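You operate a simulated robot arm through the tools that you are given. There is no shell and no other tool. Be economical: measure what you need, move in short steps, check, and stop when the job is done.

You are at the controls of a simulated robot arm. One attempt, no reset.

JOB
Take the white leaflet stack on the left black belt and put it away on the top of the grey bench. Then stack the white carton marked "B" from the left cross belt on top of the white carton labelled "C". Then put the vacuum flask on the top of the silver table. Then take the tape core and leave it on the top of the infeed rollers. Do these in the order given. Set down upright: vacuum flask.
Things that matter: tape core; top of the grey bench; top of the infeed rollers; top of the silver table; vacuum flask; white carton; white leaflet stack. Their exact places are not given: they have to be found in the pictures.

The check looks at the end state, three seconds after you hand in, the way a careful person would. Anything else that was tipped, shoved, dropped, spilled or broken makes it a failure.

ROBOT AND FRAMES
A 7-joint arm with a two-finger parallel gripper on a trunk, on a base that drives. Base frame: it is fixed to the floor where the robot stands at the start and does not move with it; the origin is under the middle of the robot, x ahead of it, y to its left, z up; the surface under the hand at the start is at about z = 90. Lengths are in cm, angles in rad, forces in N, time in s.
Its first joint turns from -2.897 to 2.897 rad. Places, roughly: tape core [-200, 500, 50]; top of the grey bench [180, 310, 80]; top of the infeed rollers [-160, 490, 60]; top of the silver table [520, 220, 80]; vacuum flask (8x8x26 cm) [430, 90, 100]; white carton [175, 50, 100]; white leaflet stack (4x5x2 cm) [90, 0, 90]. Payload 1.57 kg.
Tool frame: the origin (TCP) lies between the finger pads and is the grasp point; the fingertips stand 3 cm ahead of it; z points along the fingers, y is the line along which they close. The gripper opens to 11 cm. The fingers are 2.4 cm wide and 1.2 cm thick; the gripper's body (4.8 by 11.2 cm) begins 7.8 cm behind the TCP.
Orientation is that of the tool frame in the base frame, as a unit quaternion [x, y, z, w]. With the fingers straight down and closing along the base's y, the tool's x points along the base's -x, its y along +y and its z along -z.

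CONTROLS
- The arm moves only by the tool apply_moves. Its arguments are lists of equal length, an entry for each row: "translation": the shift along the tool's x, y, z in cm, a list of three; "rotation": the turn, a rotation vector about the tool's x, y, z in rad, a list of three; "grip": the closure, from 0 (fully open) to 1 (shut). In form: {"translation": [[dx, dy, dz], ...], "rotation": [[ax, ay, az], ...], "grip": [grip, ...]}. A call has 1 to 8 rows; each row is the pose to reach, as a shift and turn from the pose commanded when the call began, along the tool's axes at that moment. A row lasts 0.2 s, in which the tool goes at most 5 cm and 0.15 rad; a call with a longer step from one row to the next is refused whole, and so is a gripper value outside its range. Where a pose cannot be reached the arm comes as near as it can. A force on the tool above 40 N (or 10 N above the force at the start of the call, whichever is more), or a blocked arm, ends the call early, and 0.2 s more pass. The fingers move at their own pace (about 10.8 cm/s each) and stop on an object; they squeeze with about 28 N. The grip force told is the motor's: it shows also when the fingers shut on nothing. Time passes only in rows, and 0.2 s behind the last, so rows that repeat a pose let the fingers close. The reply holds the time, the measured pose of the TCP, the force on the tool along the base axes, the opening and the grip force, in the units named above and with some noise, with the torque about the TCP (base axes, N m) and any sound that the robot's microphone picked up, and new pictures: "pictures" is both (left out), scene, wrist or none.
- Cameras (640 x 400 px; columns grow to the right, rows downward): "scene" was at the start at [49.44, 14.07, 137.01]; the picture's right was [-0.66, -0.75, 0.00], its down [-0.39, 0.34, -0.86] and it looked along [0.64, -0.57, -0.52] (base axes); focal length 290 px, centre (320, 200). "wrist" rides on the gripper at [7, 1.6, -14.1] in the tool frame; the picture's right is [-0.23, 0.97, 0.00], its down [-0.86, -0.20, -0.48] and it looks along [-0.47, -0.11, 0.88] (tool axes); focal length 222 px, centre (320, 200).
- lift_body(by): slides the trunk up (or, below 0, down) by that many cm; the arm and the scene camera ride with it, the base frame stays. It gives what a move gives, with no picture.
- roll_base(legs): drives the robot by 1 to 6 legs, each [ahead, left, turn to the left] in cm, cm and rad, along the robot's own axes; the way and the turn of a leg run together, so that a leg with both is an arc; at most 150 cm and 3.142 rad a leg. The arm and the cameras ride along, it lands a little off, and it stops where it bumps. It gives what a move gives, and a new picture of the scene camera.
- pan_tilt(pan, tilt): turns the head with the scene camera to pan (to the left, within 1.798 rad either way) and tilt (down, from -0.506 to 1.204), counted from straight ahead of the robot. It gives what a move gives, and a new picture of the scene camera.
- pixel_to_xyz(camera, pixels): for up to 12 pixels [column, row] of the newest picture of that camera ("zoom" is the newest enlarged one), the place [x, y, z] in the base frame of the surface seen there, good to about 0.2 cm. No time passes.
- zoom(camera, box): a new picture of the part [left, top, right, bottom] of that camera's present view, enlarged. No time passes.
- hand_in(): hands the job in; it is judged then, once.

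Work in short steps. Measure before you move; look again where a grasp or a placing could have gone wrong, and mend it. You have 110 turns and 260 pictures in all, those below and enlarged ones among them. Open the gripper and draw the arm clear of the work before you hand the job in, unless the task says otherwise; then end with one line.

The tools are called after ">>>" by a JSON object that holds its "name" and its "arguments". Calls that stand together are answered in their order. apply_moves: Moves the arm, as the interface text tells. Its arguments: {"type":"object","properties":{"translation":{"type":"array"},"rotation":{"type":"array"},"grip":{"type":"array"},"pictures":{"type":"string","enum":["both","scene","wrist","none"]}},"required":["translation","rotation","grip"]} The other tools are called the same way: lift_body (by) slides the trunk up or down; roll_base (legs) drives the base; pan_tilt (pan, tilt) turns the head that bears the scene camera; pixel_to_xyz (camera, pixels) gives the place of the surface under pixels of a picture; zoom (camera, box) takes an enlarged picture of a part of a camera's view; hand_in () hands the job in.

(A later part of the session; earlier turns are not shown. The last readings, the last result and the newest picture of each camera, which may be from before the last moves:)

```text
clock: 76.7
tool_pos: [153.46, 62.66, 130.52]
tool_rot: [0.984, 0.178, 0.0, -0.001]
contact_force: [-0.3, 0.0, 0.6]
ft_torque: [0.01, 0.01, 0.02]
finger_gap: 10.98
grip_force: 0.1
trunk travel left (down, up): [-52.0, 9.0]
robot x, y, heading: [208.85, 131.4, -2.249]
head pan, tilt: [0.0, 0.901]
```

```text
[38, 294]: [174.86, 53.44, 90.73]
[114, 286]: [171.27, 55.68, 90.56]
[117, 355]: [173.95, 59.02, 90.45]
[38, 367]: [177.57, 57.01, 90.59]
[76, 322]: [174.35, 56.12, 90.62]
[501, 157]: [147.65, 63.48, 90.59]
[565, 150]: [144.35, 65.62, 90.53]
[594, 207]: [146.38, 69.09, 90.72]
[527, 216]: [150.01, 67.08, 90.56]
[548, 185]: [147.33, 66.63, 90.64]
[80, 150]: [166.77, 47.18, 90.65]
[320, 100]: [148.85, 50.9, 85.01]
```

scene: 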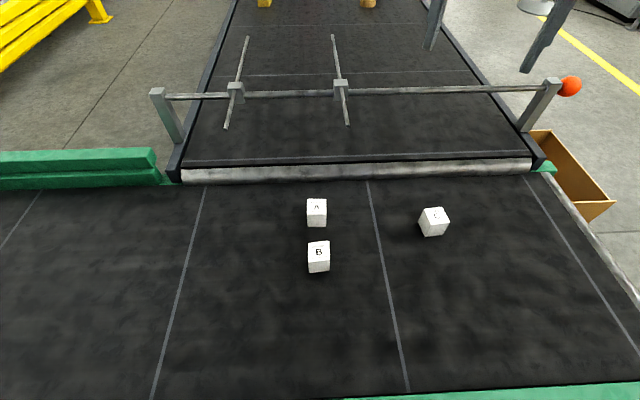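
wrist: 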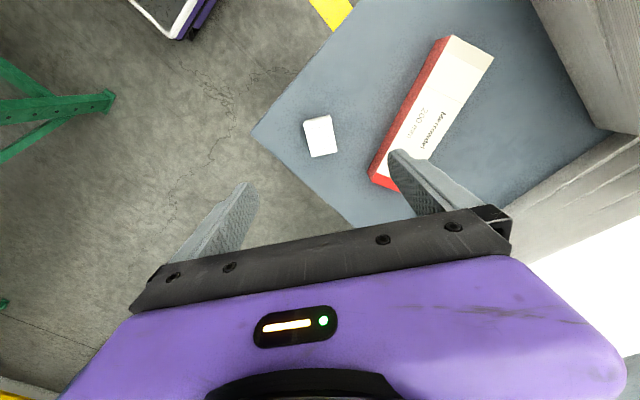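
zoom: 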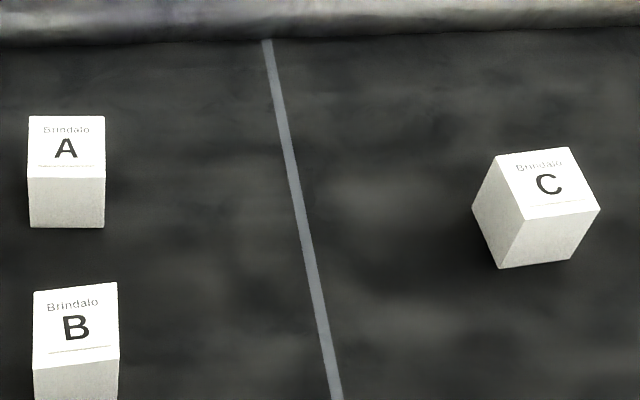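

B centre is (174.4,56.3), C centre (147.2,66.3), both edges at about 148°. I move above B, turn the tool −0.654 rad, then lower the trunk.

>>> {"name": "apply_moves", "arguments": {"translation": [[3.5, 2.7, 0], [7, 5.3, 0], [10.5, 8, 0], [14, 10.6, 0], [17.4, 13.3, 0], [17.4, 13.3, 2]], "rotation": [[0, 0, -0.13], [0, 0, -0.26], [0, 0, -0.39], [0, 0, -0.52], [0, 0, -0.654], [0, 0, -0.654]], "grip": [0, 0, 0, 0, 0, 0], "pictures": "none"}}

>>> {"name": "lift_body", "arguments": {"by": -27}}

>>> {"name": "apply_moves", "arguments": {"translation": [[0, 0, 1]], "rotation": [[0, 0, 0]], "grip": [0]}}

```text
clock: 78.1
tool_pos: [174.54, 56.22, 128.7]
tool_rot: [0.875, 0.485, 0.0, 0.0]
contact_force: [0.2, 0.2, 0.2]
ft_torque: [-0.01, 0.02, 0.02]
finger_gap: 10.99
grip_force: 0.0
trunk travel left (down, up): [-52.0, 9.0]
robot x, y, heading: [209.24, 131.18, -2.246]
head pan, tilt: [0.0, 0.901]
```

```text
clock: 80.9
tool_pos: [174.58, 56.23, 101.61]
tool_rot: [0.874, 0.485, 0.0, 0.0]
contact_force: [-0.6, 0.7, 0.3]
ft_torque: [0.02, 0.01, 0.0]
finger_gap: 10.99
grip_force: 0.1
trunk travel left (down, up): [-25.0, 36.0]
robot x, y, heading: [209.03, 131.51, -2.251]
head pan, tilt: [0.0, 0.901]
```

```text
clock: 81.3
tool_pos: [174.46, 56.28, 100.82]
tool_rot: [0.875, 0.485, 0.0, 0.0]
contact_force: [-0.1, 0.4, -0.1]
ft_torque: [0.0, 0.03, 0.0]
finger_gap: 11.0
grip_force: 0.1
trunk travel left (down, up): [-25.0, 36.0]
robot x, y, heading: [209.01, 131.29, -2.247]
head pan, tilt: [0.0, 0.901]
```

scene: 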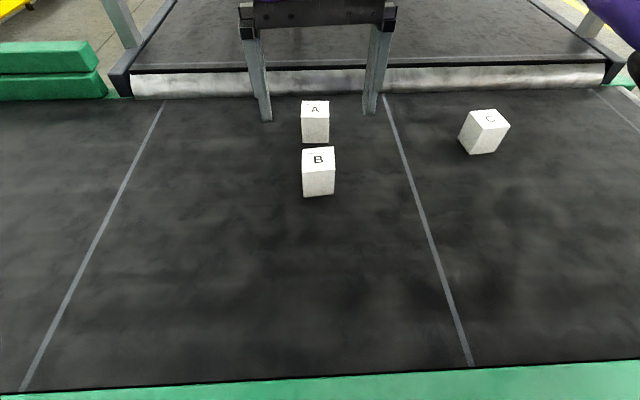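
wrist: 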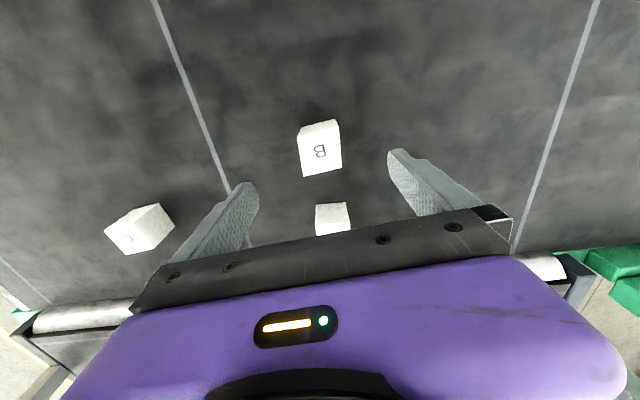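

Now closer, I refine B and C corners with a zoom.

>>> {"name": "zoom", "arguments": {"camera": "scene", "box": [280, 90, 520, 210]}}

>>> {"name": "pixel_to_xyz", "arguments": {"camera": "zoom", "pixels": [[62, 156], [142, 154], [146, 205], [64, 211], [501, 59], [577, 56], [605, 101], [542, 108], [72, 30], [130, 30]]}}

```text
2.67 times, centred on (400, 150) of scene
```

zoom: 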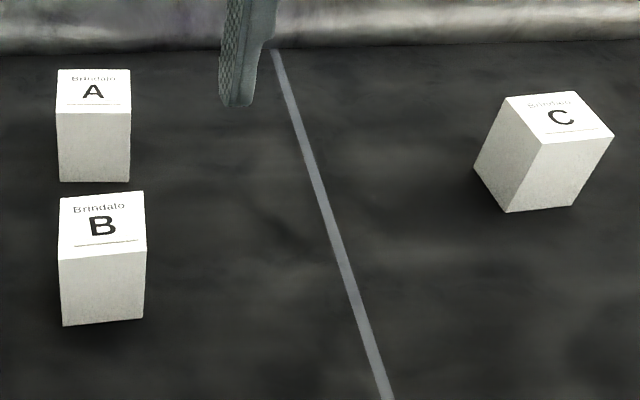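

```text
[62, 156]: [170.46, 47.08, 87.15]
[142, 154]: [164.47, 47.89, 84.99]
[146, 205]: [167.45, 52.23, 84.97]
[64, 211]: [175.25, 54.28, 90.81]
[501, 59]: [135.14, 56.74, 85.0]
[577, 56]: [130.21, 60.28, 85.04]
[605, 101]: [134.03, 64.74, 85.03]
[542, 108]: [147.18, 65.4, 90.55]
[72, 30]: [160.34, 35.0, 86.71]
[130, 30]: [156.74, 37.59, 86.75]
```

I now measure the true corner pixels in the zoomed picture.

>>> {"name": "pixel_to_xyz", "arguments": {"camera": "zoom", "pixels": [[64, 200], [141, 194], [144, 249], [61, 257], [102, 225], [509, 100], [574, 94], [609, 133], [543, 141], [559, 117]]}}

```text
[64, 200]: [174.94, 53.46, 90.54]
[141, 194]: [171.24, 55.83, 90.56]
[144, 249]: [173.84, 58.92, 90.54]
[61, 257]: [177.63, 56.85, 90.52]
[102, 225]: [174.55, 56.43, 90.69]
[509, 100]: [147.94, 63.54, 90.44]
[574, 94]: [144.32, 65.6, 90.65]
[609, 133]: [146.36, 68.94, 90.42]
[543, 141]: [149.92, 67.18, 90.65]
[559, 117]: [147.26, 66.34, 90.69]
```

B lies at ≈146–148°, matching the tool. I descend to TCP 88.6 and close.

>>> {"name": "apply_moves", "arguments": {"translation": [[0, 0, 4], [0, 0, 8], [0, 0, 11], [0, 0, 12.2], [0, 0, 12.2], [0, 0, 12.2], [0, 0, 12.2], [0, 0, 12.2]], "rotation": [[0, 0, 0], [0, 0, 0], [0, 0, 0], [0, 0, 0], [0, 0, 0], [0, 0, 0], [0, 0, 0], [0, 0, 0]], "grip": [0, 0, 0, 0, 0.65, 0.65, 0.65, 0.65], "pictures": "both"}}

```text
clock: 83.1
tool_pos: [174.43, 56.36, 88.69]
tool_rot: [0.874, 0.486, 0.0, 0.0]
contact_force: [0.3, -0.3, -0.2]
ft_torque: [0.02, 0.03, -0.02]
finger_gap: 4.44
grip_force: 27.9
trunk travel left (down, up): [-25.0, 36.0]
robot x, y, heading: [209.06, 131.34, -2.247]
head pan, tilt: [0.0, 0.901]
```

scene: 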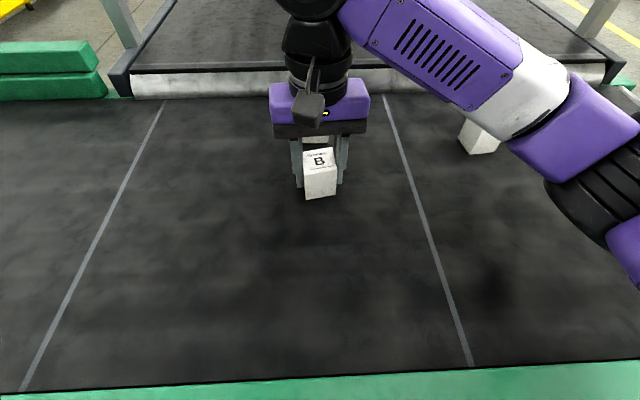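
wrist: 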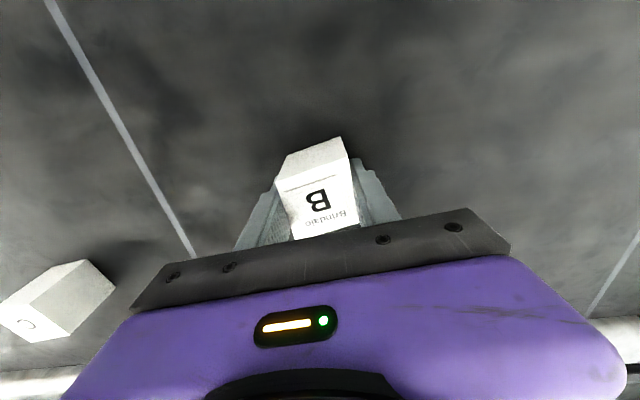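

B is held (gap 4.44). I lift 15 cm and carry it toward C.

>>> {"name": "apply_moves", "arguments": {"translation": [[0, 0, -5], [0, 0, -10], [0, 0, -14], [-1, -4.5, -15], [-2, -9.3, -15], [-3, -14.1, -15], [-4, -18.9, -15], [-5, -23.7, -15]], "rotation": [[0, 0, 0], [0, 0, 0], [0, 0, 0], [0, 0, 0], [0, 0, 0], [0, 0, -0.02], [0, 0, -0.04], [0, 0, -0.05]], "grip": [0.65, 0.65, 0.65, 0.65, 0.65, 0.65, 0.65, 0.65], "pictures": "none"}}

```text
clock: 84.9
tool_pos: [151.56, 64.37, 103.38]
tool_rot: [0.862, 0.507, 0.0, -0.001]
contact_force: [0.5, -0.7, 1.0]
ft_torque: [0.04, 0.03, 0.0]
finger_gap: 4.44
grip_force: 27.8
trunk travel left (down, up): [-25.0, 36.0]
robot x, y, heading: [209.24, 131.31, -2.249]
head pan, tilt: [0.0, 0.901]
```

>>> {"name": "apply_moves", "arguments": {"translation": [[-0.3, -2.6, 0], [-0.5, -4.8, 0], [-0.5, -4.8, 3]], "rotation": [[0, 0, 0], [0, 0, 0], [0, 0, 0]], "grip": [0.65, 0.65, 0.65], "pictures": "both"}}

```text
clock: 85.7
tool_pos: [147.32, 66.54, 100.56]
tool_rot: [0.862, 0.507, 0.0, -0.001]
contact_force: [-0.5, 1.2, 0.7]
ft_torque: [-0.02, 0.01, -0.03]
finger_gap: 4.43
grip_force: 27.6
trunk travel left (down, up): [-25.0, 36.0]
robot x, y, heading: [209.29, 131.41, -2.252]
head pan, tilt: [0.0, 0.901]
```

scene: 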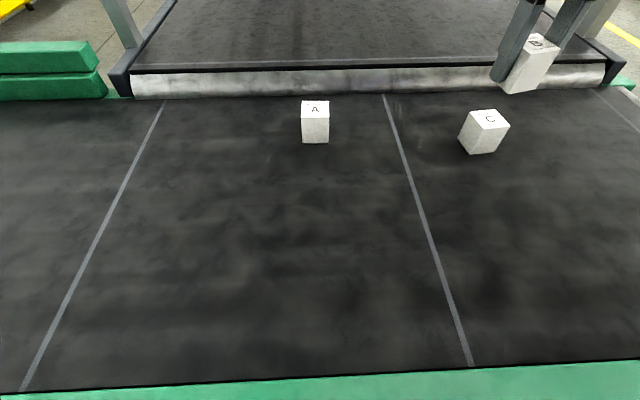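
wrist: 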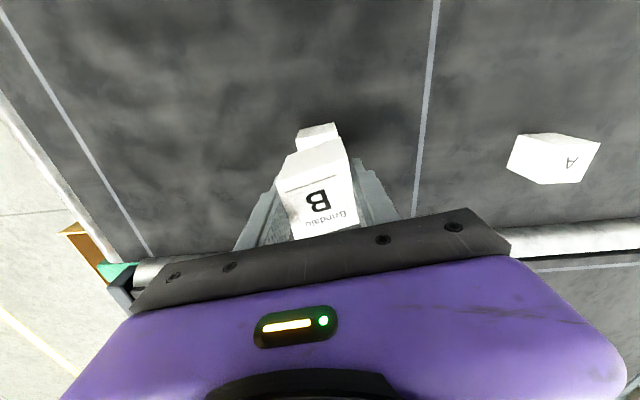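

I descend to just above C and look.

>>> {"name": "apply_moves", "arguments": {"translation": [[-0.25, -0.1, 3], [-0.25, -0.1, 5.6]], "rotation": [[0, 0, 0], [0, 0, 0]], "grip": [0.65, 0.65], "pictures": "wrist"}}

>>> {"name": "zoom", "arguments": {"camera": "scene", "box": [420, 50, 560, 170]}}

```text
clock: 86.3
tool_pos: [146.96, 66.39, 95.01]
tool_rot: [0.863, 0.506, 0.0, 0.0]
contact_force: [-0.5, -0.3, 0.4]
ft_torque: [0.01, 0.0, 0.01]
finger_gap: 4.44
grip_force: 28.3
trunk travel left (down, up): [-25.0, 36.0]
robot x, y, heading: [209.29, 131.41, -2.248]
head pan, tilt: [0.0, 0.901]
```

wrist: 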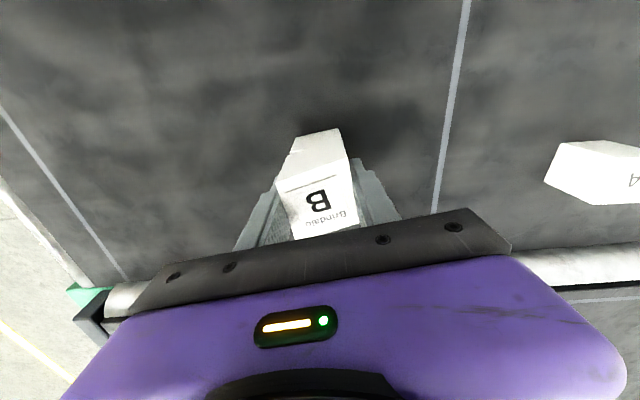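

```text
3.33 times, centred on (490, 110) of scene
```

zoom: 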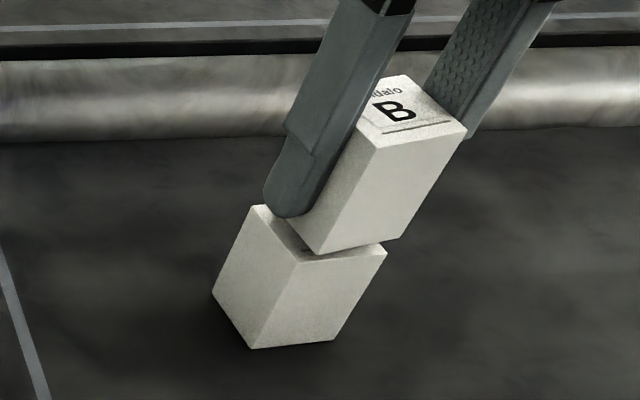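

B seems about 1 cm too far to image right of C; I measure corners of both.

>>> {"name": "pixel_to_xyz", "arguments": {"camera": "zoom", "pixels": [[296, 268], [383, 257], [258, 210], [318, 247], [398, 234], [338, 300], [270, 265], [376, 150], [460, 135], [390, 190]]}}

```text
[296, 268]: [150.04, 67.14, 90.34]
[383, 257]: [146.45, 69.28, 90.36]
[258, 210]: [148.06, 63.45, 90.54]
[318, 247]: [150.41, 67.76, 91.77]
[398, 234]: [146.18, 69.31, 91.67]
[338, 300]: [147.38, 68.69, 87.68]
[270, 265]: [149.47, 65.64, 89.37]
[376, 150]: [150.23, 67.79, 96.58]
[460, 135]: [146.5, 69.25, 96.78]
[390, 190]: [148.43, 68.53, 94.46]
```

The 3-D corners agree within 0.3 cm; I nudge 0.3 cm away and lower onto C, then release.

>>> {"name": "apply_moves", "arguments": {"translation": [[-0.3, 0.2, 0], [-0.3, 0.2, 0.4], [-0.3, 0.2, 0.75], [-0.3, 0.2, 0.75]], "rotation": [[0, 0, 0], [0, 0, 0], [0, 0, 0], [0, 0, 0]], "grip": [0.65, 0.65, 0.65, 0.65], "pictures": "none"}}

>>> {"name": "zoom", "arguments": {"camera": "scene", "box": [420, 50, 560, 170]}}

```text
clock: 87.3
tool_pos: [147.15, 65.77, 94.11]
tool_rot: [0.862, 0.507, -0.001, 0.0]
contact_force: [0.0, -0.6, -0.2]
ft_torque: [-0.04, 0.0, -0.02]
finger_gap: 4.42
grip_force: 28.3
trunk travel left (down, up): [-25.0, 36.0]
robot x, y, heading: [209.18, 131.12, -2.252]
head pan, tilt: [0.0, 0.901]
```

```text
3.33 times, centred on (490, 110) of scene
```

zoom: 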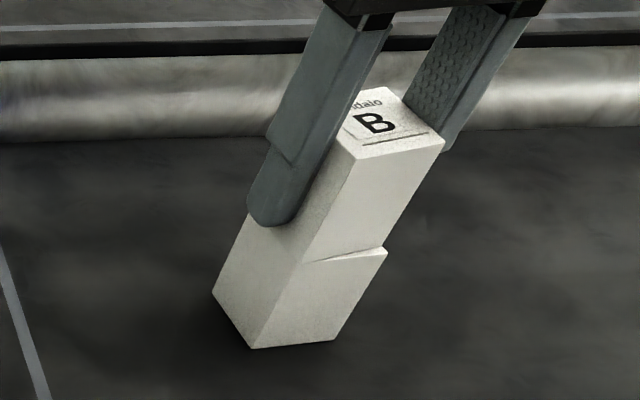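

B sits flush on C. I open partly and withdraw straight up.

>>> {"name": "apply_moves", "arguments": {"translation": [[0, 0, 0.1], [0, 0, 0.1], [0, 0, 0.1], [0, 0, -3], [0, 0, -7], [0, 0, -12], [0, 0, -16]], "rotation": [[0, 0, 0], [0, 0, 0], [0, 0, 0], [0, 0, 0], [0, 0, 0], [0, 0, 0], [0, 0, 0]], "grip": [0.4, 0.3, 0.3, 0.3, 0.2, 0, 0], "pictures": "scene"}}

>>> {"name": "zoom", "arguments": {"camera": "scene", "box": [420, 50, 560, 170]}}

>>> {"name": "lift_body", "arguments": {"by": 28}}

```text
clock: 88.9
tool_pos: [147.31, 66.05, 110.03]
tool_rot: [0.863, 0.506, 0.0, -0.001]
contact_force: [0.5, 0.1, -1.1]
ft_torque: [0.03, -0.04, 0.0]
finger_gap: 11.0
grip_force: 0.1
trunk travel left (down, up): [-25.0, 36.0]
robot x, y, heading: [209.07, 131.54, -2.249]
head pan, tilt: [0.0, 0.901]
```

scene: 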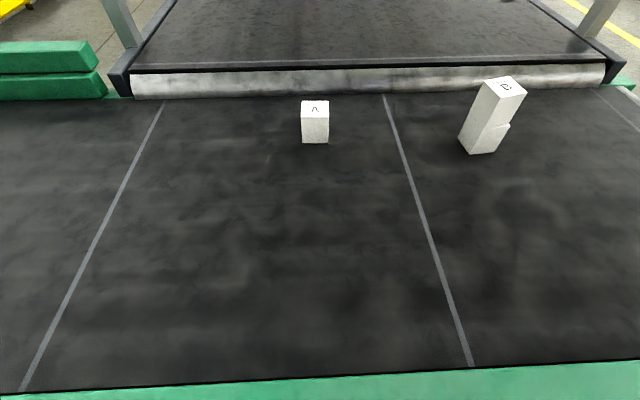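

```text
3.33 times, centred on (490, 110) of scene
```

zoom: 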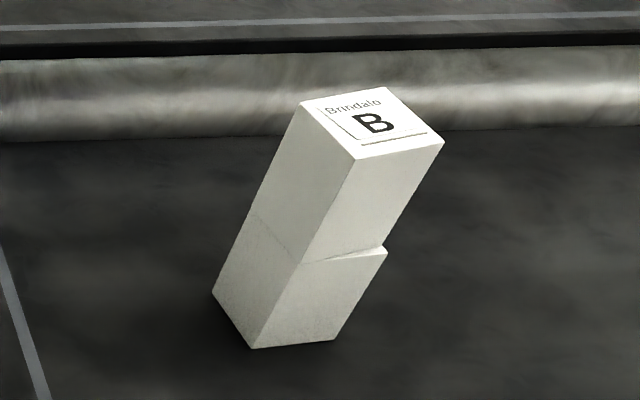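

```text
clock: 91.7
tool_pos: [147.37, 66.0, 138.06]
tool_rot: [0.862, 0.507, 0.001, -0.001]
contact_force: [-0.7, 0.2, 0.5]
ft_torque: [0.02, 0.03, 0.01]
finger_gap: 11.01
grip_force: 0.1
trunk travel left (down, up): [-53.0, 8.0]
robot x, y, heading: [209.05, 131.31, -2.249]
head pan, tilt: [0.0, 0.901]
```

Stack is stable. Now I back away from the belt, turn left to face the blue table, and drive closer to the flask.

>>> {"name": "roll_base", "arguments": {"legs": [[-40, 0, 0], [0, 0, 1.606], [78, 58, 0]]}}

>>> {"name": "pan_tilt", "arguments": {"pan": 0.1, "tilt": 0.5}}

```text
clock: 102.8
tool_pos: [398.75, 102.38, 138.14]
tool_rot: [0.237, 0.972, 0.0, -0.001]
contact_force: [0.7, -0.7, 0.3]
ft_torque: [-0.03, -0.03, 0.01]
finger_gap: 10.98
grip_force: 0.1
trunk travel left (down, up): [-53.0, 8.0]
robot x, y, heading: [331.45, 162.25, -0.65]
head pan, tilt: [0.0, 0.901]
```

scene: 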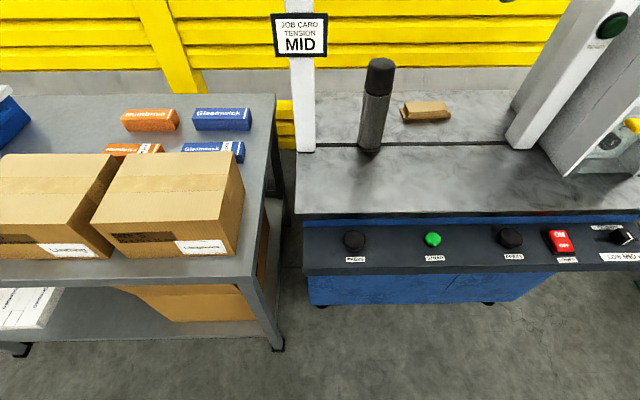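

```text
clock: 103.7
tool_pos: [398.75, 102.41, 138.1]
tool_rot: [0.237, 0.971, 0.0, 0.0]
contact_force: [1.0, -0.8, -0.2]
ft_torque: [0.02, 0.0, 0.0]
finger_gap: 10.99
grip_force: 0.1
trunk travel left (down, up): [-53.0, 8.0]
robot x, y, heading: [331.98, 162.47, -0.65]
head pan, tilt: [0.099, 0.499]
```

scene: 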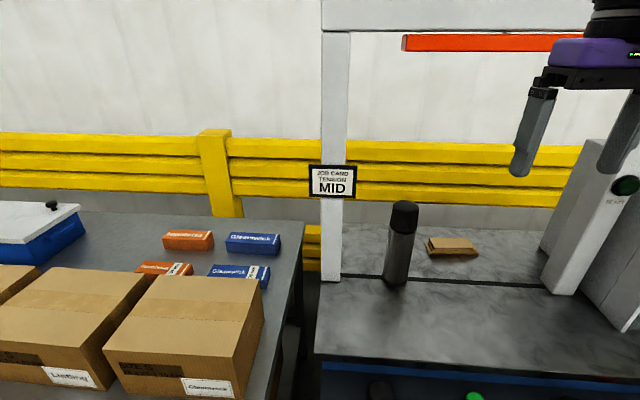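

The flask stands at (400,245), beside the arch post at (335,215). I measure flask, post, arch top and table.

>>> {"name": "pixel_to_xyz", "arguments": {"camera": "scene", "pixels": [[405, 207], [388, 240], [412, 245], [398, 277], [404, 225], [335, 250], [342, 278], [335, 100], [480, 42], [400, 320], [450, 248], [350, 190]]}}

>>> {"name": "zoom", "arguments": {"camera": "scene", "box": [310, 160, 490, 310]}}

```text
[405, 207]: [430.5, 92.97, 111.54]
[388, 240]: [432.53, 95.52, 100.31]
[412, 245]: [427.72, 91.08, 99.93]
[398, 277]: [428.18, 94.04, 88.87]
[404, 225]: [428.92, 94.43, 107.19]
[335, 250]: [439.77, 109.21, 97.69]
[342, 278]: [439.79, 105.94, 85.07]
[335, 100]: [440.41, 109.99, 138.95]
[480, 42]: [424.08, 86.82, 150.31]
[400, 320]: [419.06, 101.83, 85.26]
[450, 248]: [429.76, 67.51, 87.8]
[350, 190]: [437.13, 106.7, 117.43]
```

```text
2.67 times, centred on (400, 235) of scene
```

zoom: 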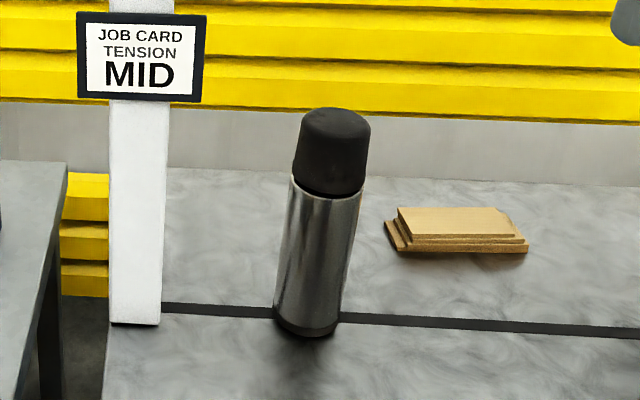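

The flask (centre ≈ (430.3,93.2), z 85–111.5) stands directly under the arch bar (z≈150), so I'll grip it from the front with the tool tilted near horizontal. First I yaw to align with the robot's heading and start tilting.

>>> {"name": "apply_moves", "arguments": {"translation": [[0, 0, 0], [0, 0, 0]], "rotation": [[0, 0, 0.09], [0, 0, 0.17]], "grip": [0, 0], "pictures": "none"}}

>>> {"name": "apply_moves", "arguments": {"translation": [[0, 0, 0], [0, 0, 0], [0, 0, 0], [0, 0, 0], [0, 0, 0], [0, 0, 0], [0, 0, 0], [0, 0, 0]], "rotation": [[0, -0.14, 0], [0, -0.28, 0], [0, -0.42, 0], [0, -0.56, 0], [0, -0.7, 0], [0, -0.84, 0], [0, -0.98, 0], [0, -1.12, 0]], "grip": [0, 0, 0, 0, 0, 0, 0, 0], "pictures": "both"}}

```text
clock: 104.3
tool_pos: [398.8, 102.43, 138.03]
tool_rot: [0.319, 0.948, 0.001, 0.001]
contact_force: [0.0, -0.4, 0.1]
ft_torque: [0.0, 0.03, 0.0]
finger_gap: 10.99
grip_force: 0.0
trunk travel left (down, up): [-53.0, 8.0]
robot x, y, heading: [331.74, 162.09, -0.644]
head pan, tilt: [0.099, 0.499]
```

```text
clock: 106.1
tool_pos: [398.74, 102.4, 138.15]
tool_rot: [0.27, 0.803, -0.17, 0.504]
contact_force: [0.3, 0.1, -0.3]
ft_torque: [0.0, 0.01, 0.0]
finger_gap: 11.01
grip_force: 0.2
trunk travel left (down, up): [-53.0, 8.0]
robot x, y, heading: [331.78, 162.38, -0.652]
head pan, tilt: [0.099, 0.499]
```

scene: 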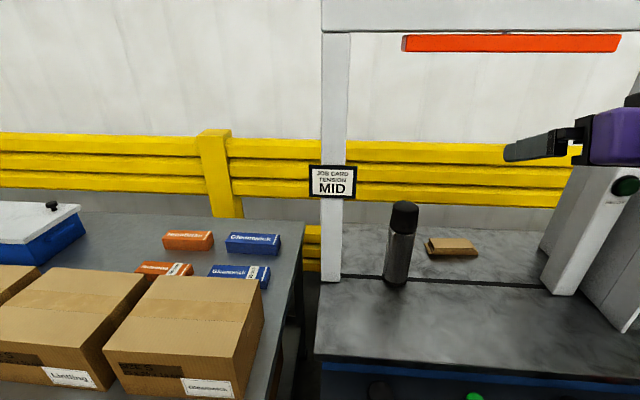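
wrist: 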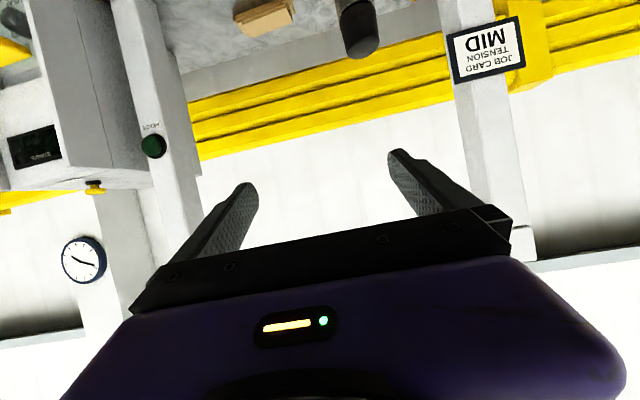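

The tilt works. I finish the tilt, shift the tool 11.8 cm left with the arm, then lower the trunk to flask height while still 30 cm in front of it.

>>> {"name": "apply_moves", "arguments": {"translation": [[0, 4, 0], [0, 8, 0], [0, 11.8, 0]], "rotation": [[0, -0.1, 0], [0, -0.19, 0], [0, -0.19, 0]], "grip": [0, 0, 0], "pictures": "none"}}

>>> {"name": "lift_body", "arguments": {"by": -38}}

>>> {"name": "pan_tilt", "arguments": {"pan": 0.1, "tilt": 0.3}}

```text
clock: 106.9
tool_pos: [405.76, 111.62, 138.31]
tool_rot: [0.254, 0.751, -0.194, 0.578]
contact_force: [-0.1, -0.3, -0.7]
ft_torque: [-0.01, 0.0, 0.05]
finger_gap: 10.99
grip_force: 0.1
trunk travel left (down, up): [-53.0, 8.0]
robot x, y, heading: [331.61, 162.32, -0.647]
head pan, tilt: [0.099, 0.499]
```

```text
clock: 110.6
tool_pos: [406.0, 111.77, 100.2]
tool_rot: [0.254, 0.752, -0.195, 0.576]
contact_force: [-0.1, -0.4, 0.0]
ft_torque: [-0.02, 0.0, -0.01]
finger_gap: 11.02
grip_force: 0.0
trunk travel left (down, up): [-15.0, 46.0]
robot x, y, heading: [332.02, 161.88, -0.649]
head pan, tilt: [0.099, 0.499]
```

```text
clock: 111.3
tool_pos: [405.89, 111.92, 100.24]
tool_rot: [0.253, 0.752, -0.194, 0.577]
contact_force: [-0.6, -0.3, -0.1]
ft_torque: [-0.06, 0.02, -0.02]
finger_gap: 11.0
grip_force: 0.1
trunk travel left (down, up): [-15.0, 46.0]
robot x, y, heading: [331.87, 162.42, -0.652]
head pan, tilt: [0.099, 0.3]
```

scene: 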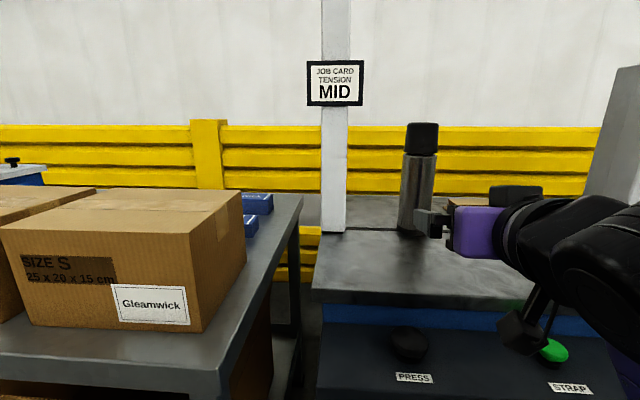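

I check the clearance of the wrist camera housing over the knobs, and refine flask position.

>>> {"name": "pixel_to_xyz", "arguments": {"camera": "scene", "pixels": [[515, 348], [525, 320], [555, 345], [410, 335], [421, 127], [405, 190], [431, 200], [418, 180], [420, 140], [440, 215], [500, 280], [415, 225]]}}

>>> {"name": "zoom", "arguments": {"camera": "scene", "box": [370, 110, 610, 390]}}

```text
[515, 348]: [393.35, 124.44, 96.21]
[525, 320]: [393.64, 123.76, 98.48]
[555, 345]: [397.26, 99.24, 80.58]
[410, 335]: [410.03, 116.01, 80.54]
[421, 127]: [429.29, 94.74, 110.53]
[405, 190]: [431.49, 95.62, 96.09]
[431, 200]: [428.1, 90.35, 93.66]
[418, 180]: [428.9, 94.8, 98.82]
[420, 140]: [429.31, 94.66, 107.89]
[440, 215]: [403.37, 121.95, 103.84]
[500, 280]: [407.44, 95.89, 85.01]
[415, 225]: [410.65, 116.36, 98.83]
```

```text
1.43 times, centred on (490, 250) of scene
```

zoom: 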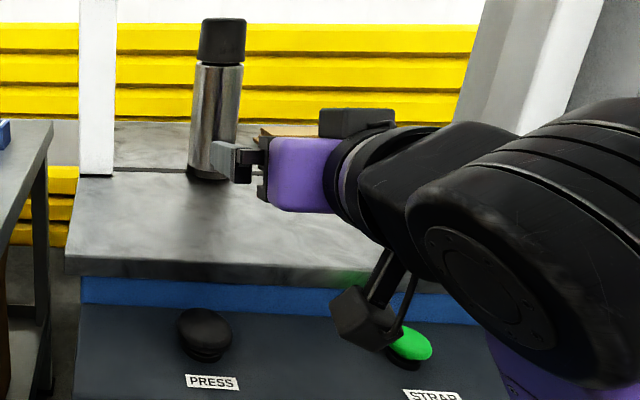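

Flask centre refined to ≈ (431.6,92.0), i.e. 32 cm straight ahead of the TCP. I check the wrist joint's underside against the console, then drive 22 cm ahead.

>>> {"name": "pixel_to_xyz", "arguments": {"camera": "scene", "pixels": [[638, 385], [630, 365], [600, 345], [570, 300], [620, 390]]}}

>>> {"name": "roll_base", "arguments": {"legs": [[20, 0, 0]]}}

```text
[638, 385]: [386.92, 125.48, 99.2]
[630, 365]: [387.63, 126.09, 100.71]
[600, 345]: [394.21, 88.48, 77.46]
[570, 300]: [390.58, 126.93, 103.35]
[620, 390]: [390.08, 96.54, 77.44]
```

```text
clock: 112.8
tool_pos: [419.32, 100.79, 99.28]
tool_rot: [0.259, 0.755, -0.193, 0.571]
contact_force: [-0.4, -0.3, 0.9]
ft_torque: [0.03, -0.02, -0.01]
finger_gap: 10.97
grip_force: 0.1
trunk travel left (down, up): [-15.0, 46.0]
robot x, y, heading: [345.77, 151.41, -0.658]
head pan, tilt: [0.099, 0.3]
stopped in leg 1: the robot was blocked; the commanded pose is now the measured one
```

scene: 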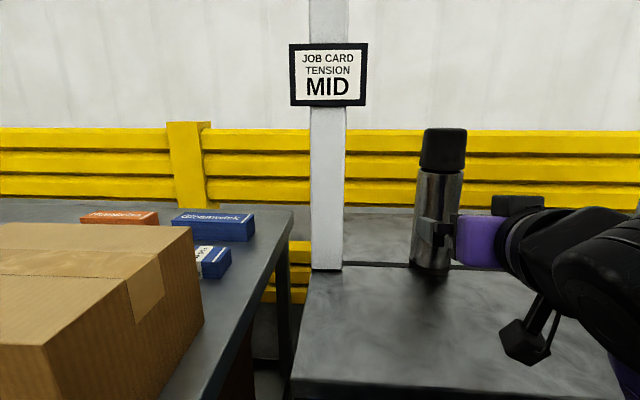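

The base was blocked early (tool barely deflected, no tool force). I back off 4 cm and look down at what is in the way.

>>> {"name": "roll_base", "arguments": {"legs": [[-4, 0, 0]]}}

>>> {"name": "pan_tilt", "arguments": {"pan": -0.3, "tilt": 1.1}}

>>> {"name": "pan_tilt", "arguments": {"pan": -0.9, "tilt": 0.8}}

```text
clock: 113.7
tool_pos: [416.53, 103.12, 99.16]
tool_rot: [0.26, 0.755, -0.192, 0.57]
contact_force: [0.3, -0.6, 0.4]
ft_torque: [0.02, 0.01, -0.01]
finger_gap: 11.02
grip_force: 0.2
trunk travel left (down, up): [-15.0, 46.0]
robot x, y, heading: [342.66, 154.07, -0.657]
head pan, tilt: [0.099, 0.3]
```

scene: 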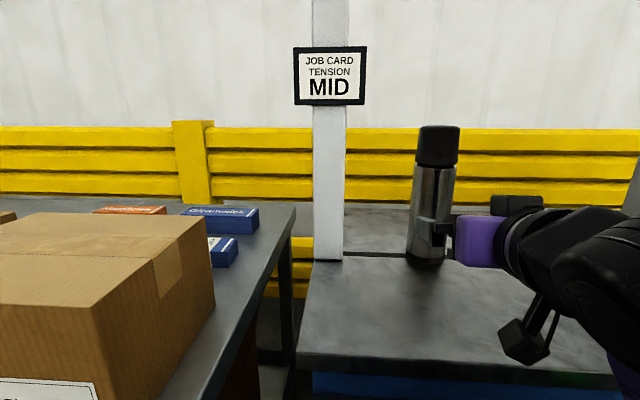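

```text
clock: 114.9
tool_pos: [416.5, 103.01, 99.16]
tool_rot: [0.259, 0.756, -0.191, 0.57]
contact_force: [-0.7, 0.8, 0.1]
ft_torque: [-0.01, 0.01, -0.04]
finger_gap: 11.01
grip_force: 0.0
trunk travel left (down, up): [-15.0, 46.0]
robot x, y, heading: [342.37, 153.95, -0.654]
head pan, tilt: [-0.3, 1.1]
```

scene: 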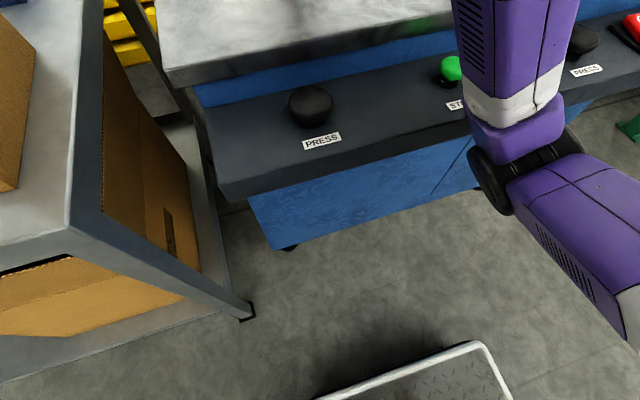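

```text
clock: 115.9
tool_pos: [416.52, 103.15, 99.19]
tool_rot: [0.259, 0.755, -0.192, 0.57]
contact_force: [-0.5, -0.1, -0.6]
ft_torque: [0.0, 0.01, 0.01]
finger_gap: 10.99
grip_force: 0.2
trunk travel left (down, up): [-15.0, 46.0]
robot x, y, heading: [342.48, 153.99, -0.648]
head pan, tilt: [-0.901, 0.799]
```

scene: 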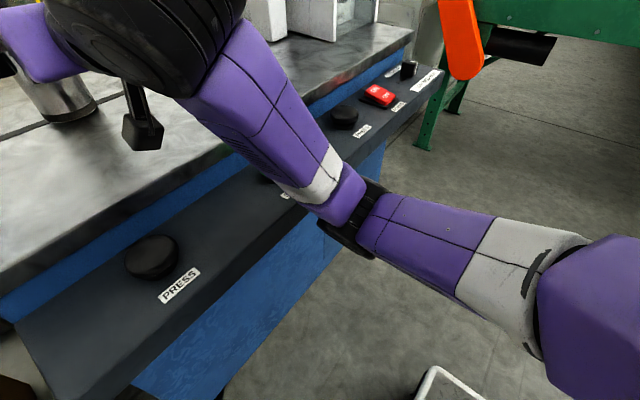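

The elbow touched the console front because the trunk is low. I back off, raise the trunk 27 cm and reach down with the arm instead, so the elbow stays above the console.

>>> {"name": "roll_base", "arguments": {"legs": [[-18, 0, 0]]}}

>>> {"name": "lift_body", "arguments": {"by": 28}}

>>> {"name": "apply_moves", "arguments": {"translation": [[4.3, 0, 1.2], [8.6, 0, 2.45], [12.9, 0, 3.7], [17.2, 0, 4.9], [21.5, 0, 6.1], [25.9, 0, 7.3]], "rotation": [[0, 0, 0], [0, 0, 0], [0, 0, 0], [0, 0, 0], [0, 0, 0], [0, 0, 0]], "grip": [0, 0, 0, 0, 0, 0], "pictures": "scene"}}

```text
clock: 117.4
tool_pos: [402.01, 113.97, 99.25]
tool_rot: [0.259, 0.755, -0.192, 0.57]
contact_force: [-0.4, 0.3, 0.5]
ft_torque: [-0.01, -0.02, -0.05]
finger_gap: 11.01
grip_force: 0.1
trunk travel left (down, up): [-15.0, 46.0]
robot x, y, heading: [328.16, 165.1, -0.659]
head pan, tilt: [-0.901, 0.799]
```

scene: 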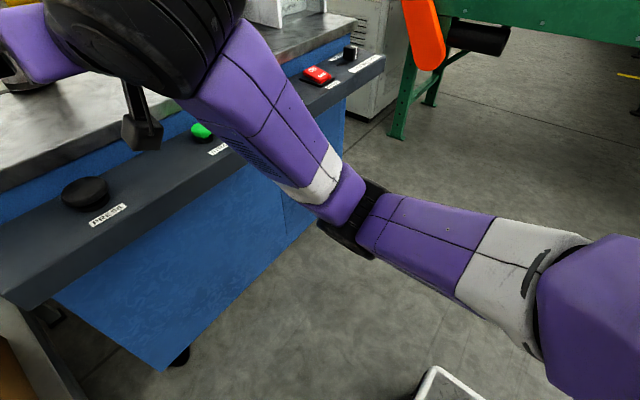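

```text
clock: 120.2
tool_pos: [402.02, 114.05, 127.06]
tool_rot: [0.259, 0.755, -0.192, 0.571]
contact_force: [0.4, -0.3, 0.1]
ft_torque: [0.04, 0.0, 0.01]
finger_gap: 10.99
grip_force: 0.0
trunk travel left (down, up): [-43.0, 18.0]
robot x, y, heading: [328.15, 165.02, -0.656]
head pan, tilt: [-0.901, 0.799]
```

```text
clock: 121.6
tool_pos: [402.11, 114.16, 100.04]
tool_rot: [0.26, 0.755, -0.193, 0.57]
contact_force: [-0.7, 0.0, -0.4]
ft_torque: [-0.02, 0.01, 0.0]
finger_gap: 11.0
grip_force: 0.1
trunk travel left (down, up): [-43.0, 18.0]
robot x, y, heading: [328.25, 164.97, -0.658]
head pan, tilt: [-0.901, 0.799]
```

scene: 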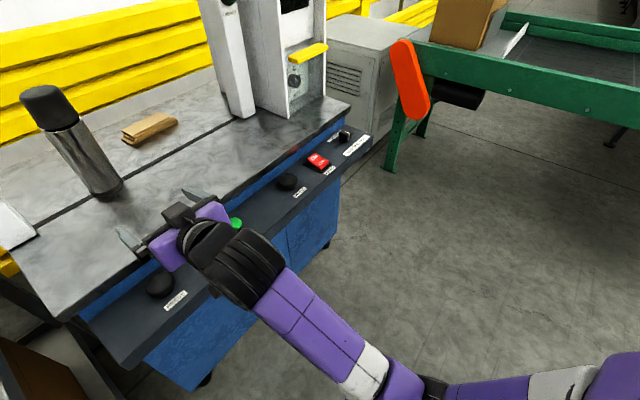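

I check the elbow/forearm heights now.

>>> {"name": "pixel_to_xyz", "arguments": {"camera": "scene", "pixels": [[410, 385], [385, 380], [330, 340], [290, 300], [240, 270], [350, 395], [50, 95], [85, 160], [122, 185], [60, 125], [90, 195]]}}

>>> {"name": "pan_tilt", "arguments": {"pan": 0.0, "tilt": 0.5}}

```text
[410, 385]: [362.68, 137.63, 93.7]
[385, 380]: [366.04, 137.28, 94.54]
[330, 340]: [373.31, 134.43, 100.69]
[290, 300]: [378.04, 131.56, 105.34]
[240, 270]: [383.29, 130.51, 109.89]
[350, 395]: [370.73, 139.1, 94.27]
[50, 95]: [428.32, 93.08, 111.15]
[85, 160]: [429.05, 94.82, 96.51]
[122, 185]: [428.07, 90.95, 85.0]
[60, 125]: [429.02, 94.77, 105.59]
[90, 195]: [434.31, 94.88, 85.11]
```

```text
clock: 122.8
tool_pos: [402.15, 114.17, 100.2]
tool_rot: [0.259, 0.755, -0.192, 0.57]
contact_force: [-0.3, 0.2, 0.2]
ft_torque: [0.03, 0.01, -0.01]
finger_gap: 11.0
grip_force: 0.1
trunk travel left (down, up): [-43.0, 18.0]
robot x, y, heading: [328.34, 164.99, -0.656]
head pan, tilt: [0.0, 0.499]
```

scene: 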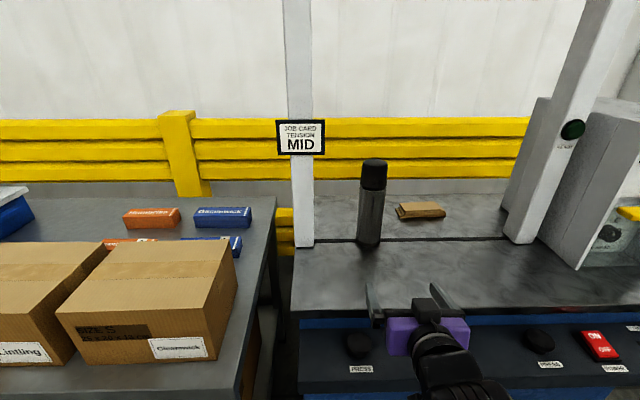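

The elbow underside is now ~87 > console 80. I drive 22 cm ahead, then re-measure.

>>> {"name": "roll_base", "arguments": {"legs": [[22, 0, 0]]}}

>>> {"name": "apply_moves", "arguments": {"translation": [[0, 0, 0]], "rotation": [[0, 0, 0]], "grip": [0], "pictures": "wrist"}}

```text
clock: 124.5
tool_pos: [419.22, 100.91, 100.13]
tool_rot: [0.261, 0.755, -0.193, 0.569]
contact_force: [-0.7, 0.4, -0.2]
ft_torque: [0.04, 0.01, 0.01]
finger_gap: 10.99
grip_force: 0.1
trunk travel left (down, up): [-43.0, 18.0]
robot x, y, heading: [345.45, 151.76, -0.658]
head pan, tilt: [0.0, 0.499]
```

scene: 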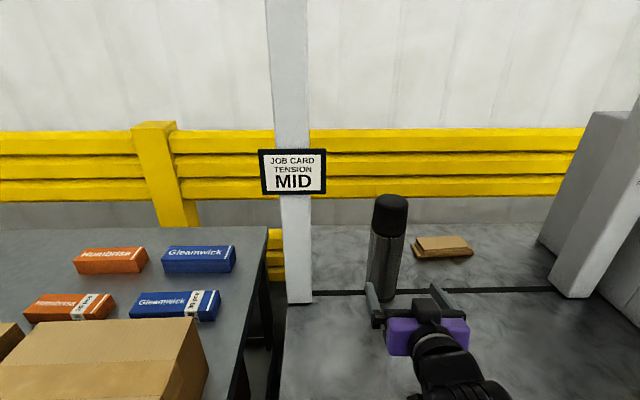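

```text
clock: 124.9
tool_pos: [419.11, 100.9, 100.14]
tool_rot: [0.26, 0.755, -0.193, 0.57]
contact_force: [-0.5, 0.0, 0.1]
ft_torque: [0.0, 0.02, -0.01]
finger_gap: 11.01
grip_force: 0.1
trunk travel left (down, up): [-43.0, 18.0]
robot x, y, heading: [344.98, 151.96, -0.657]
head pan, tilt: [0.0, 0.499]
```

wrist: 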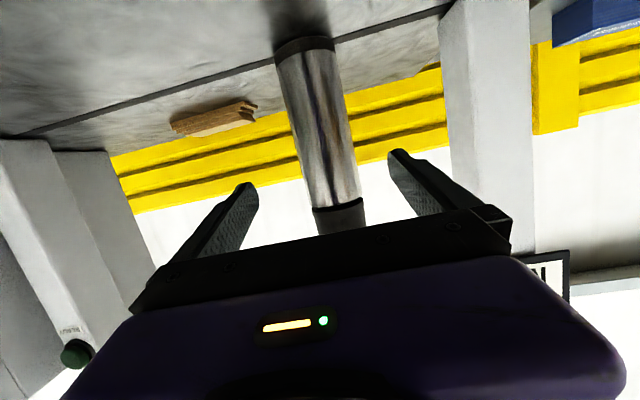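

The flask is between the fingers in the wrist view. I refine its position.

>>> {"name": "pixel_to_xyz", "arguments": {"camera": "wrist", "pixels": [[291, 120], [320, 120], [343, 120], [302, 165], [330, 165], [354, 165], [283, 60], [308, 50]]}}

>>> {"name": "pixel_to_xyz", "arguments": {"camera": "scene", "pixels": [[390, 200], [373, 250], [386, 250], [400, 250], [380, 290], [388, 196]]}}

```text
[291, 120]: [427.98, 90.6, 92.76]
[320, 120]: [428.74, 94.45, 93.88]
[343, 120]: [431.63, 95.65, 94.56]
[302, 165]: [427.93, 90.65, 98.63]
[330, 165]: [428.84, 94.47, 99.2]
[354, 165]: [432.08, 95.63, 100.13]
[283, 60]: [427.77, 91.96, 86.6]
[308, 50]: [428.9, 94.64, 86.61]
```

```text
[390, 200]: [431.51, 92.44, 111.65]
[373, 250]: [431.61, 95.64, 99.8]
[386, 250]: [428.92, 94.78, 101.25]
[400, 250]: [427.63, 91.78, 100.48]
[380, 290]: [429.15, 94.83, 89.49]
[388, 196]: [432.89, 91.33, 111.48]
```

Flask centre fits (431.4,92.0), radius 3.65. I advance 15.1 cm horizontally with 0.45 cm left.

>>> {"name": "apply_moves", "arguments": {"translation": [[0, 0.45, 0], [-1.1, 0.45, 3.9], [-2.2, 0.45, 7.7], [-3.2, 0.45, 11.2], [-4.1, 0.45, 14.4]], "rotation": [[0, 0, 0], [0, 0, 0], [0, 0, 0], [0, 0, 0], [0, 0, 0]], "grip": [0, 0, 0, 0, 0], "pictures": "both"}}

```text
clock: 126.1
tool_pos: [431.51, 92.07, 100.25]
tool_rot: [0.26, 0.755, -0.192, 0.57]
contact_force: [0.1, -0.2, -0.6]
ft_torque: [-0.02, 0.01, 0.01]
finger_gap: 11.01
grip_force: 0.0
trunk travel left (down, up): [-43.0, 18.0]
robot x, y, heading: [345.8, 151.97, -0.651]
head pan, tilt: [0.0, 0.499]
```

scene: 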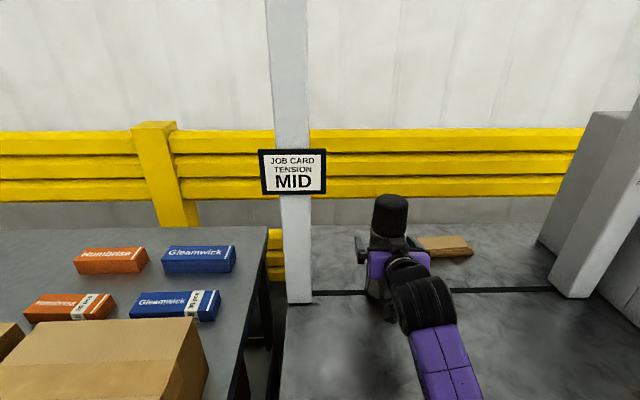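
wrist: 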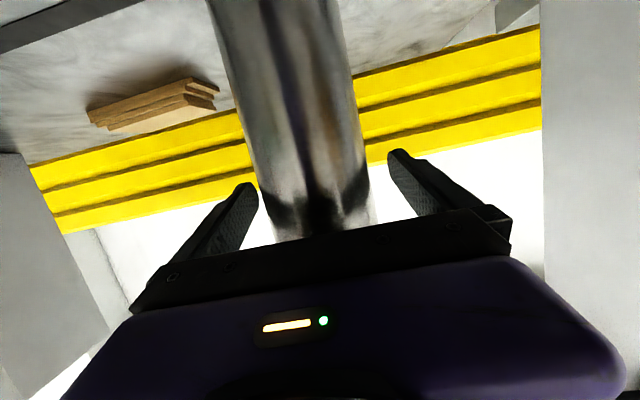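

The flask is between the pads. I close the grip.

>>> {"name": "apply_moves", "arguments": {"translation": [[0, 0, 0], [0, 0, 0], [0, 0, 0], [0, 0, 0]], "rotation": [[0, 0, 0], [0, 0, 0], [0, 0, 0], [0, 0, 0]], "grip": [0.25, 0.4, 0.4, 0.4], "pictures": "none"}}

>>> {"name": "lift_body", "arguments": {"by": 6}}

>>> {"name": "apply_moves", "arguments": {"translation": [[0, 0, 0]], "rotation": [[0, 0, 0]], "grip": [0.4], "pictures": "both"}}

```text
clock: 127.1
tool_pos: [431.36, 92.01, 100.13]
tool_rot: [0.261, 0.755, -0.193, 0.57]
contact_force: [1.3, -1.1, 0.3]
ft_torque: [-0.14, -0.06, -0.02]
finger_gap: 7.57
grip_force: 27.7
trunk travel left (down, up): [-43.0, 18.0]
robot x, y, heading: [345.62, 152.33, -0.658]
head pan, tilt: [0.0, 0.499]
```

```text
clock: 128.1
tool_pos: [431.51, 92.05, 106.1]
tool_rot: [0.26, 0.755, -0.193, 0.57]
contact_force: [0.5, -0.4, -4.0]
ft_torque: [-0.02, 0.01, 0.0]
finger_gap: 7.55
grip_force: 28.0
trunk travel left (down, up): [-49.0, 12.0]
robot x, y, heading: [345.39, 151.56, -0.659]
head pan, tilt: [0.0, 0.499]
```

```text
clock: 128.5
tool_pos: [431.53, 92.0, 106.03]
tool_rot: [0.261, 0.755, -0.194, 0.57]
contact_force: [-0.1, 0.0, -3.8]
ft_torque: [0.0, 0.02, 0.01]
finger_gap: 7.58
grip_force: 28.5
trunk travel left (down, up): [-49.0, 12.0]
robot x, y, heading: [345.15, 151.94, -0.655]
head pan, tilt: [0.0, 0.499]
```

scene: 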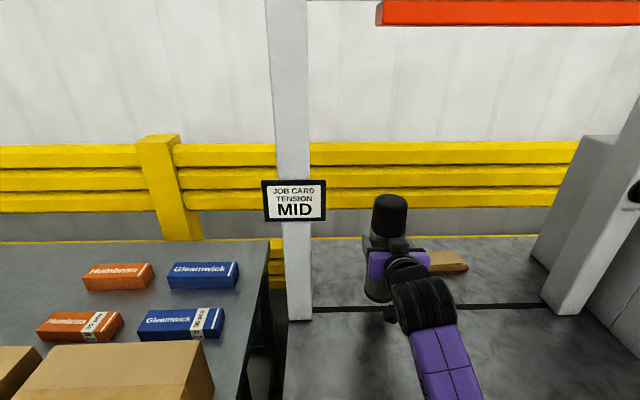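
wrist: 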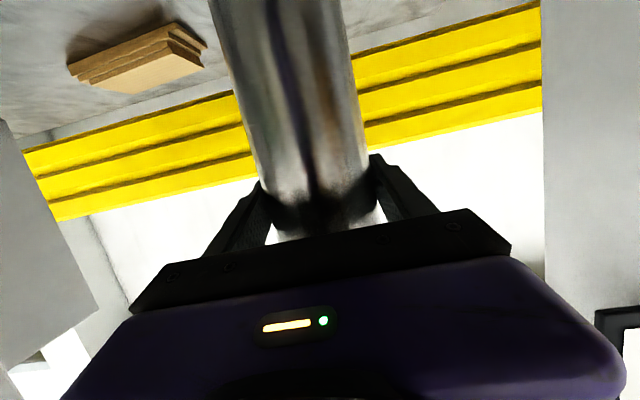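

The flask is held (3.9 N) and upright. I back out 50 cm, raise the trunk, and look at the silver table.

>>> {"name": "roll_base", "arguments": {"legs": [[-50, 0, 0]]}}

>>> {"name": "lift_body", "arguments": {"by": 12}}

>>> {"name": "roll_base", "arguments": {"legs": [[0, 90, 0]]}}

>>> {"name": "pan_tilt", "arguments": {"pan": 0.2, "tilt": 0.5}}

```text
clock: 131.4
tool_pos: [392.28, 122.3, 106.17]
tool_rot: [0.259, 0.755, -0.193, 0.571]
contact_force: [-0.6, 0.3, -3.9]
ft_torque: [0.0, 0.03, -0.03]
finger_gap: 7.56
grip_force: 28.7
trunk travel left (down, up): [-49.0, 12.0]
robot x, y, heading: [306.12, 181.84, -0.651]
head pan, tilt: [0.0, 0.499]
```

scene: 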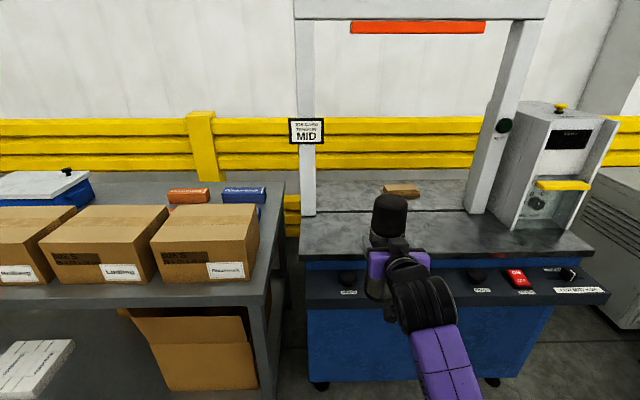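

```text
clock: 132.9
tool_pos: [392.29, 122.23, 118.06]
tool_rot: [0.259, 0.756, -0.192, 0.57]
contact_force: [-0.5, -0.7, -3.4]
ft_torque: [0.03, -0.01, 0.03]
finger_gap: 7.59
grip_force: 27.9
trunk travel left (down, up): [-61.0, 0.0]
robot x, y, heading: [305.93, 181.87, -0.657]
head pan, tilt: [0.0, 0.499]
```

```text
clock: 137.6
tool_pos: [446.41, 192.33, 118.14]
tool_rot: [0.263, 0.754, -0.195, 0.569]
contact_force: [-0.1, 1.1, -3.4]
ft_torque: [-0.01, 0.0, 0.0]
finger_gap: 7.57
grip_force: 28.6
trunk travel left (down, up): [-61.0, 0.0]
robot x, y, heading: [360.9, 253.0, -0.664]
head pan, tilt: [0.0, 0.499]
```

scene: 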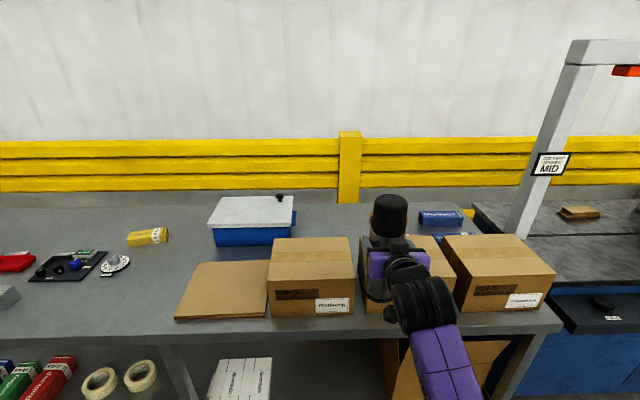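

```text
clock: 138.3
tool_pos: [446.48, 192.26, 118.03]
tool_rot: [0.263, 0.755, -0.194, 0.569]
contact_force: [0.3, 1.1, -4.5]
ft_torque: [0.0, -0.01, -0.03]
finger_gap: 7.56
grip_force: 28.0
trunk travel left (down, up): [-61.0, 0.0]
robot x, y, heading: [360.73, 252.52, -0.661]
head pan, tilt: [0.201, 0.499]
```

scene: 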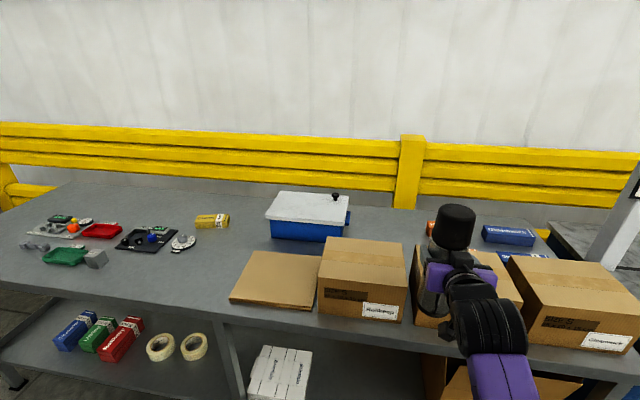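

A free area lies around (190,275) between the flat cardboard and the tools. I measure it.

>>> {"name": "pixel_to_xyz", "arguments": {"camera": "scene", "pixels": [[190, 280], [170, 265], [200, 290], [232, 298], [255, 252], [183, 245], [150, 245], [105, 260], [130, 290], [220, 318], [150, 303], [235, 245]]}}

```text
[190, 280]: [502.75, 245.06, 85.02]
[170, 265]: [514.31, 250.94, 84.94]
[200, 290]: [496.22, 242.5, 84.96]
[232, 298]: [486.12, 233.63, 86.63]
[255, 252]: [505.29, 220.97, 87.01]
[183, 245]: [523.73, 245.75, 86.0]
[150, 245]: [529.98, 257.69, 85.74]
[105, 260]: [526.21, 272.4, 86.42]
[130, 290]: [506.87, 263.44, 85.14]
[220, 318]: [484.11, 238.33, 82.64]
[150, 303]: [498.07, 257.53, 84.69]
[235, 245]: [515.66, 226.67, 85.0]
```

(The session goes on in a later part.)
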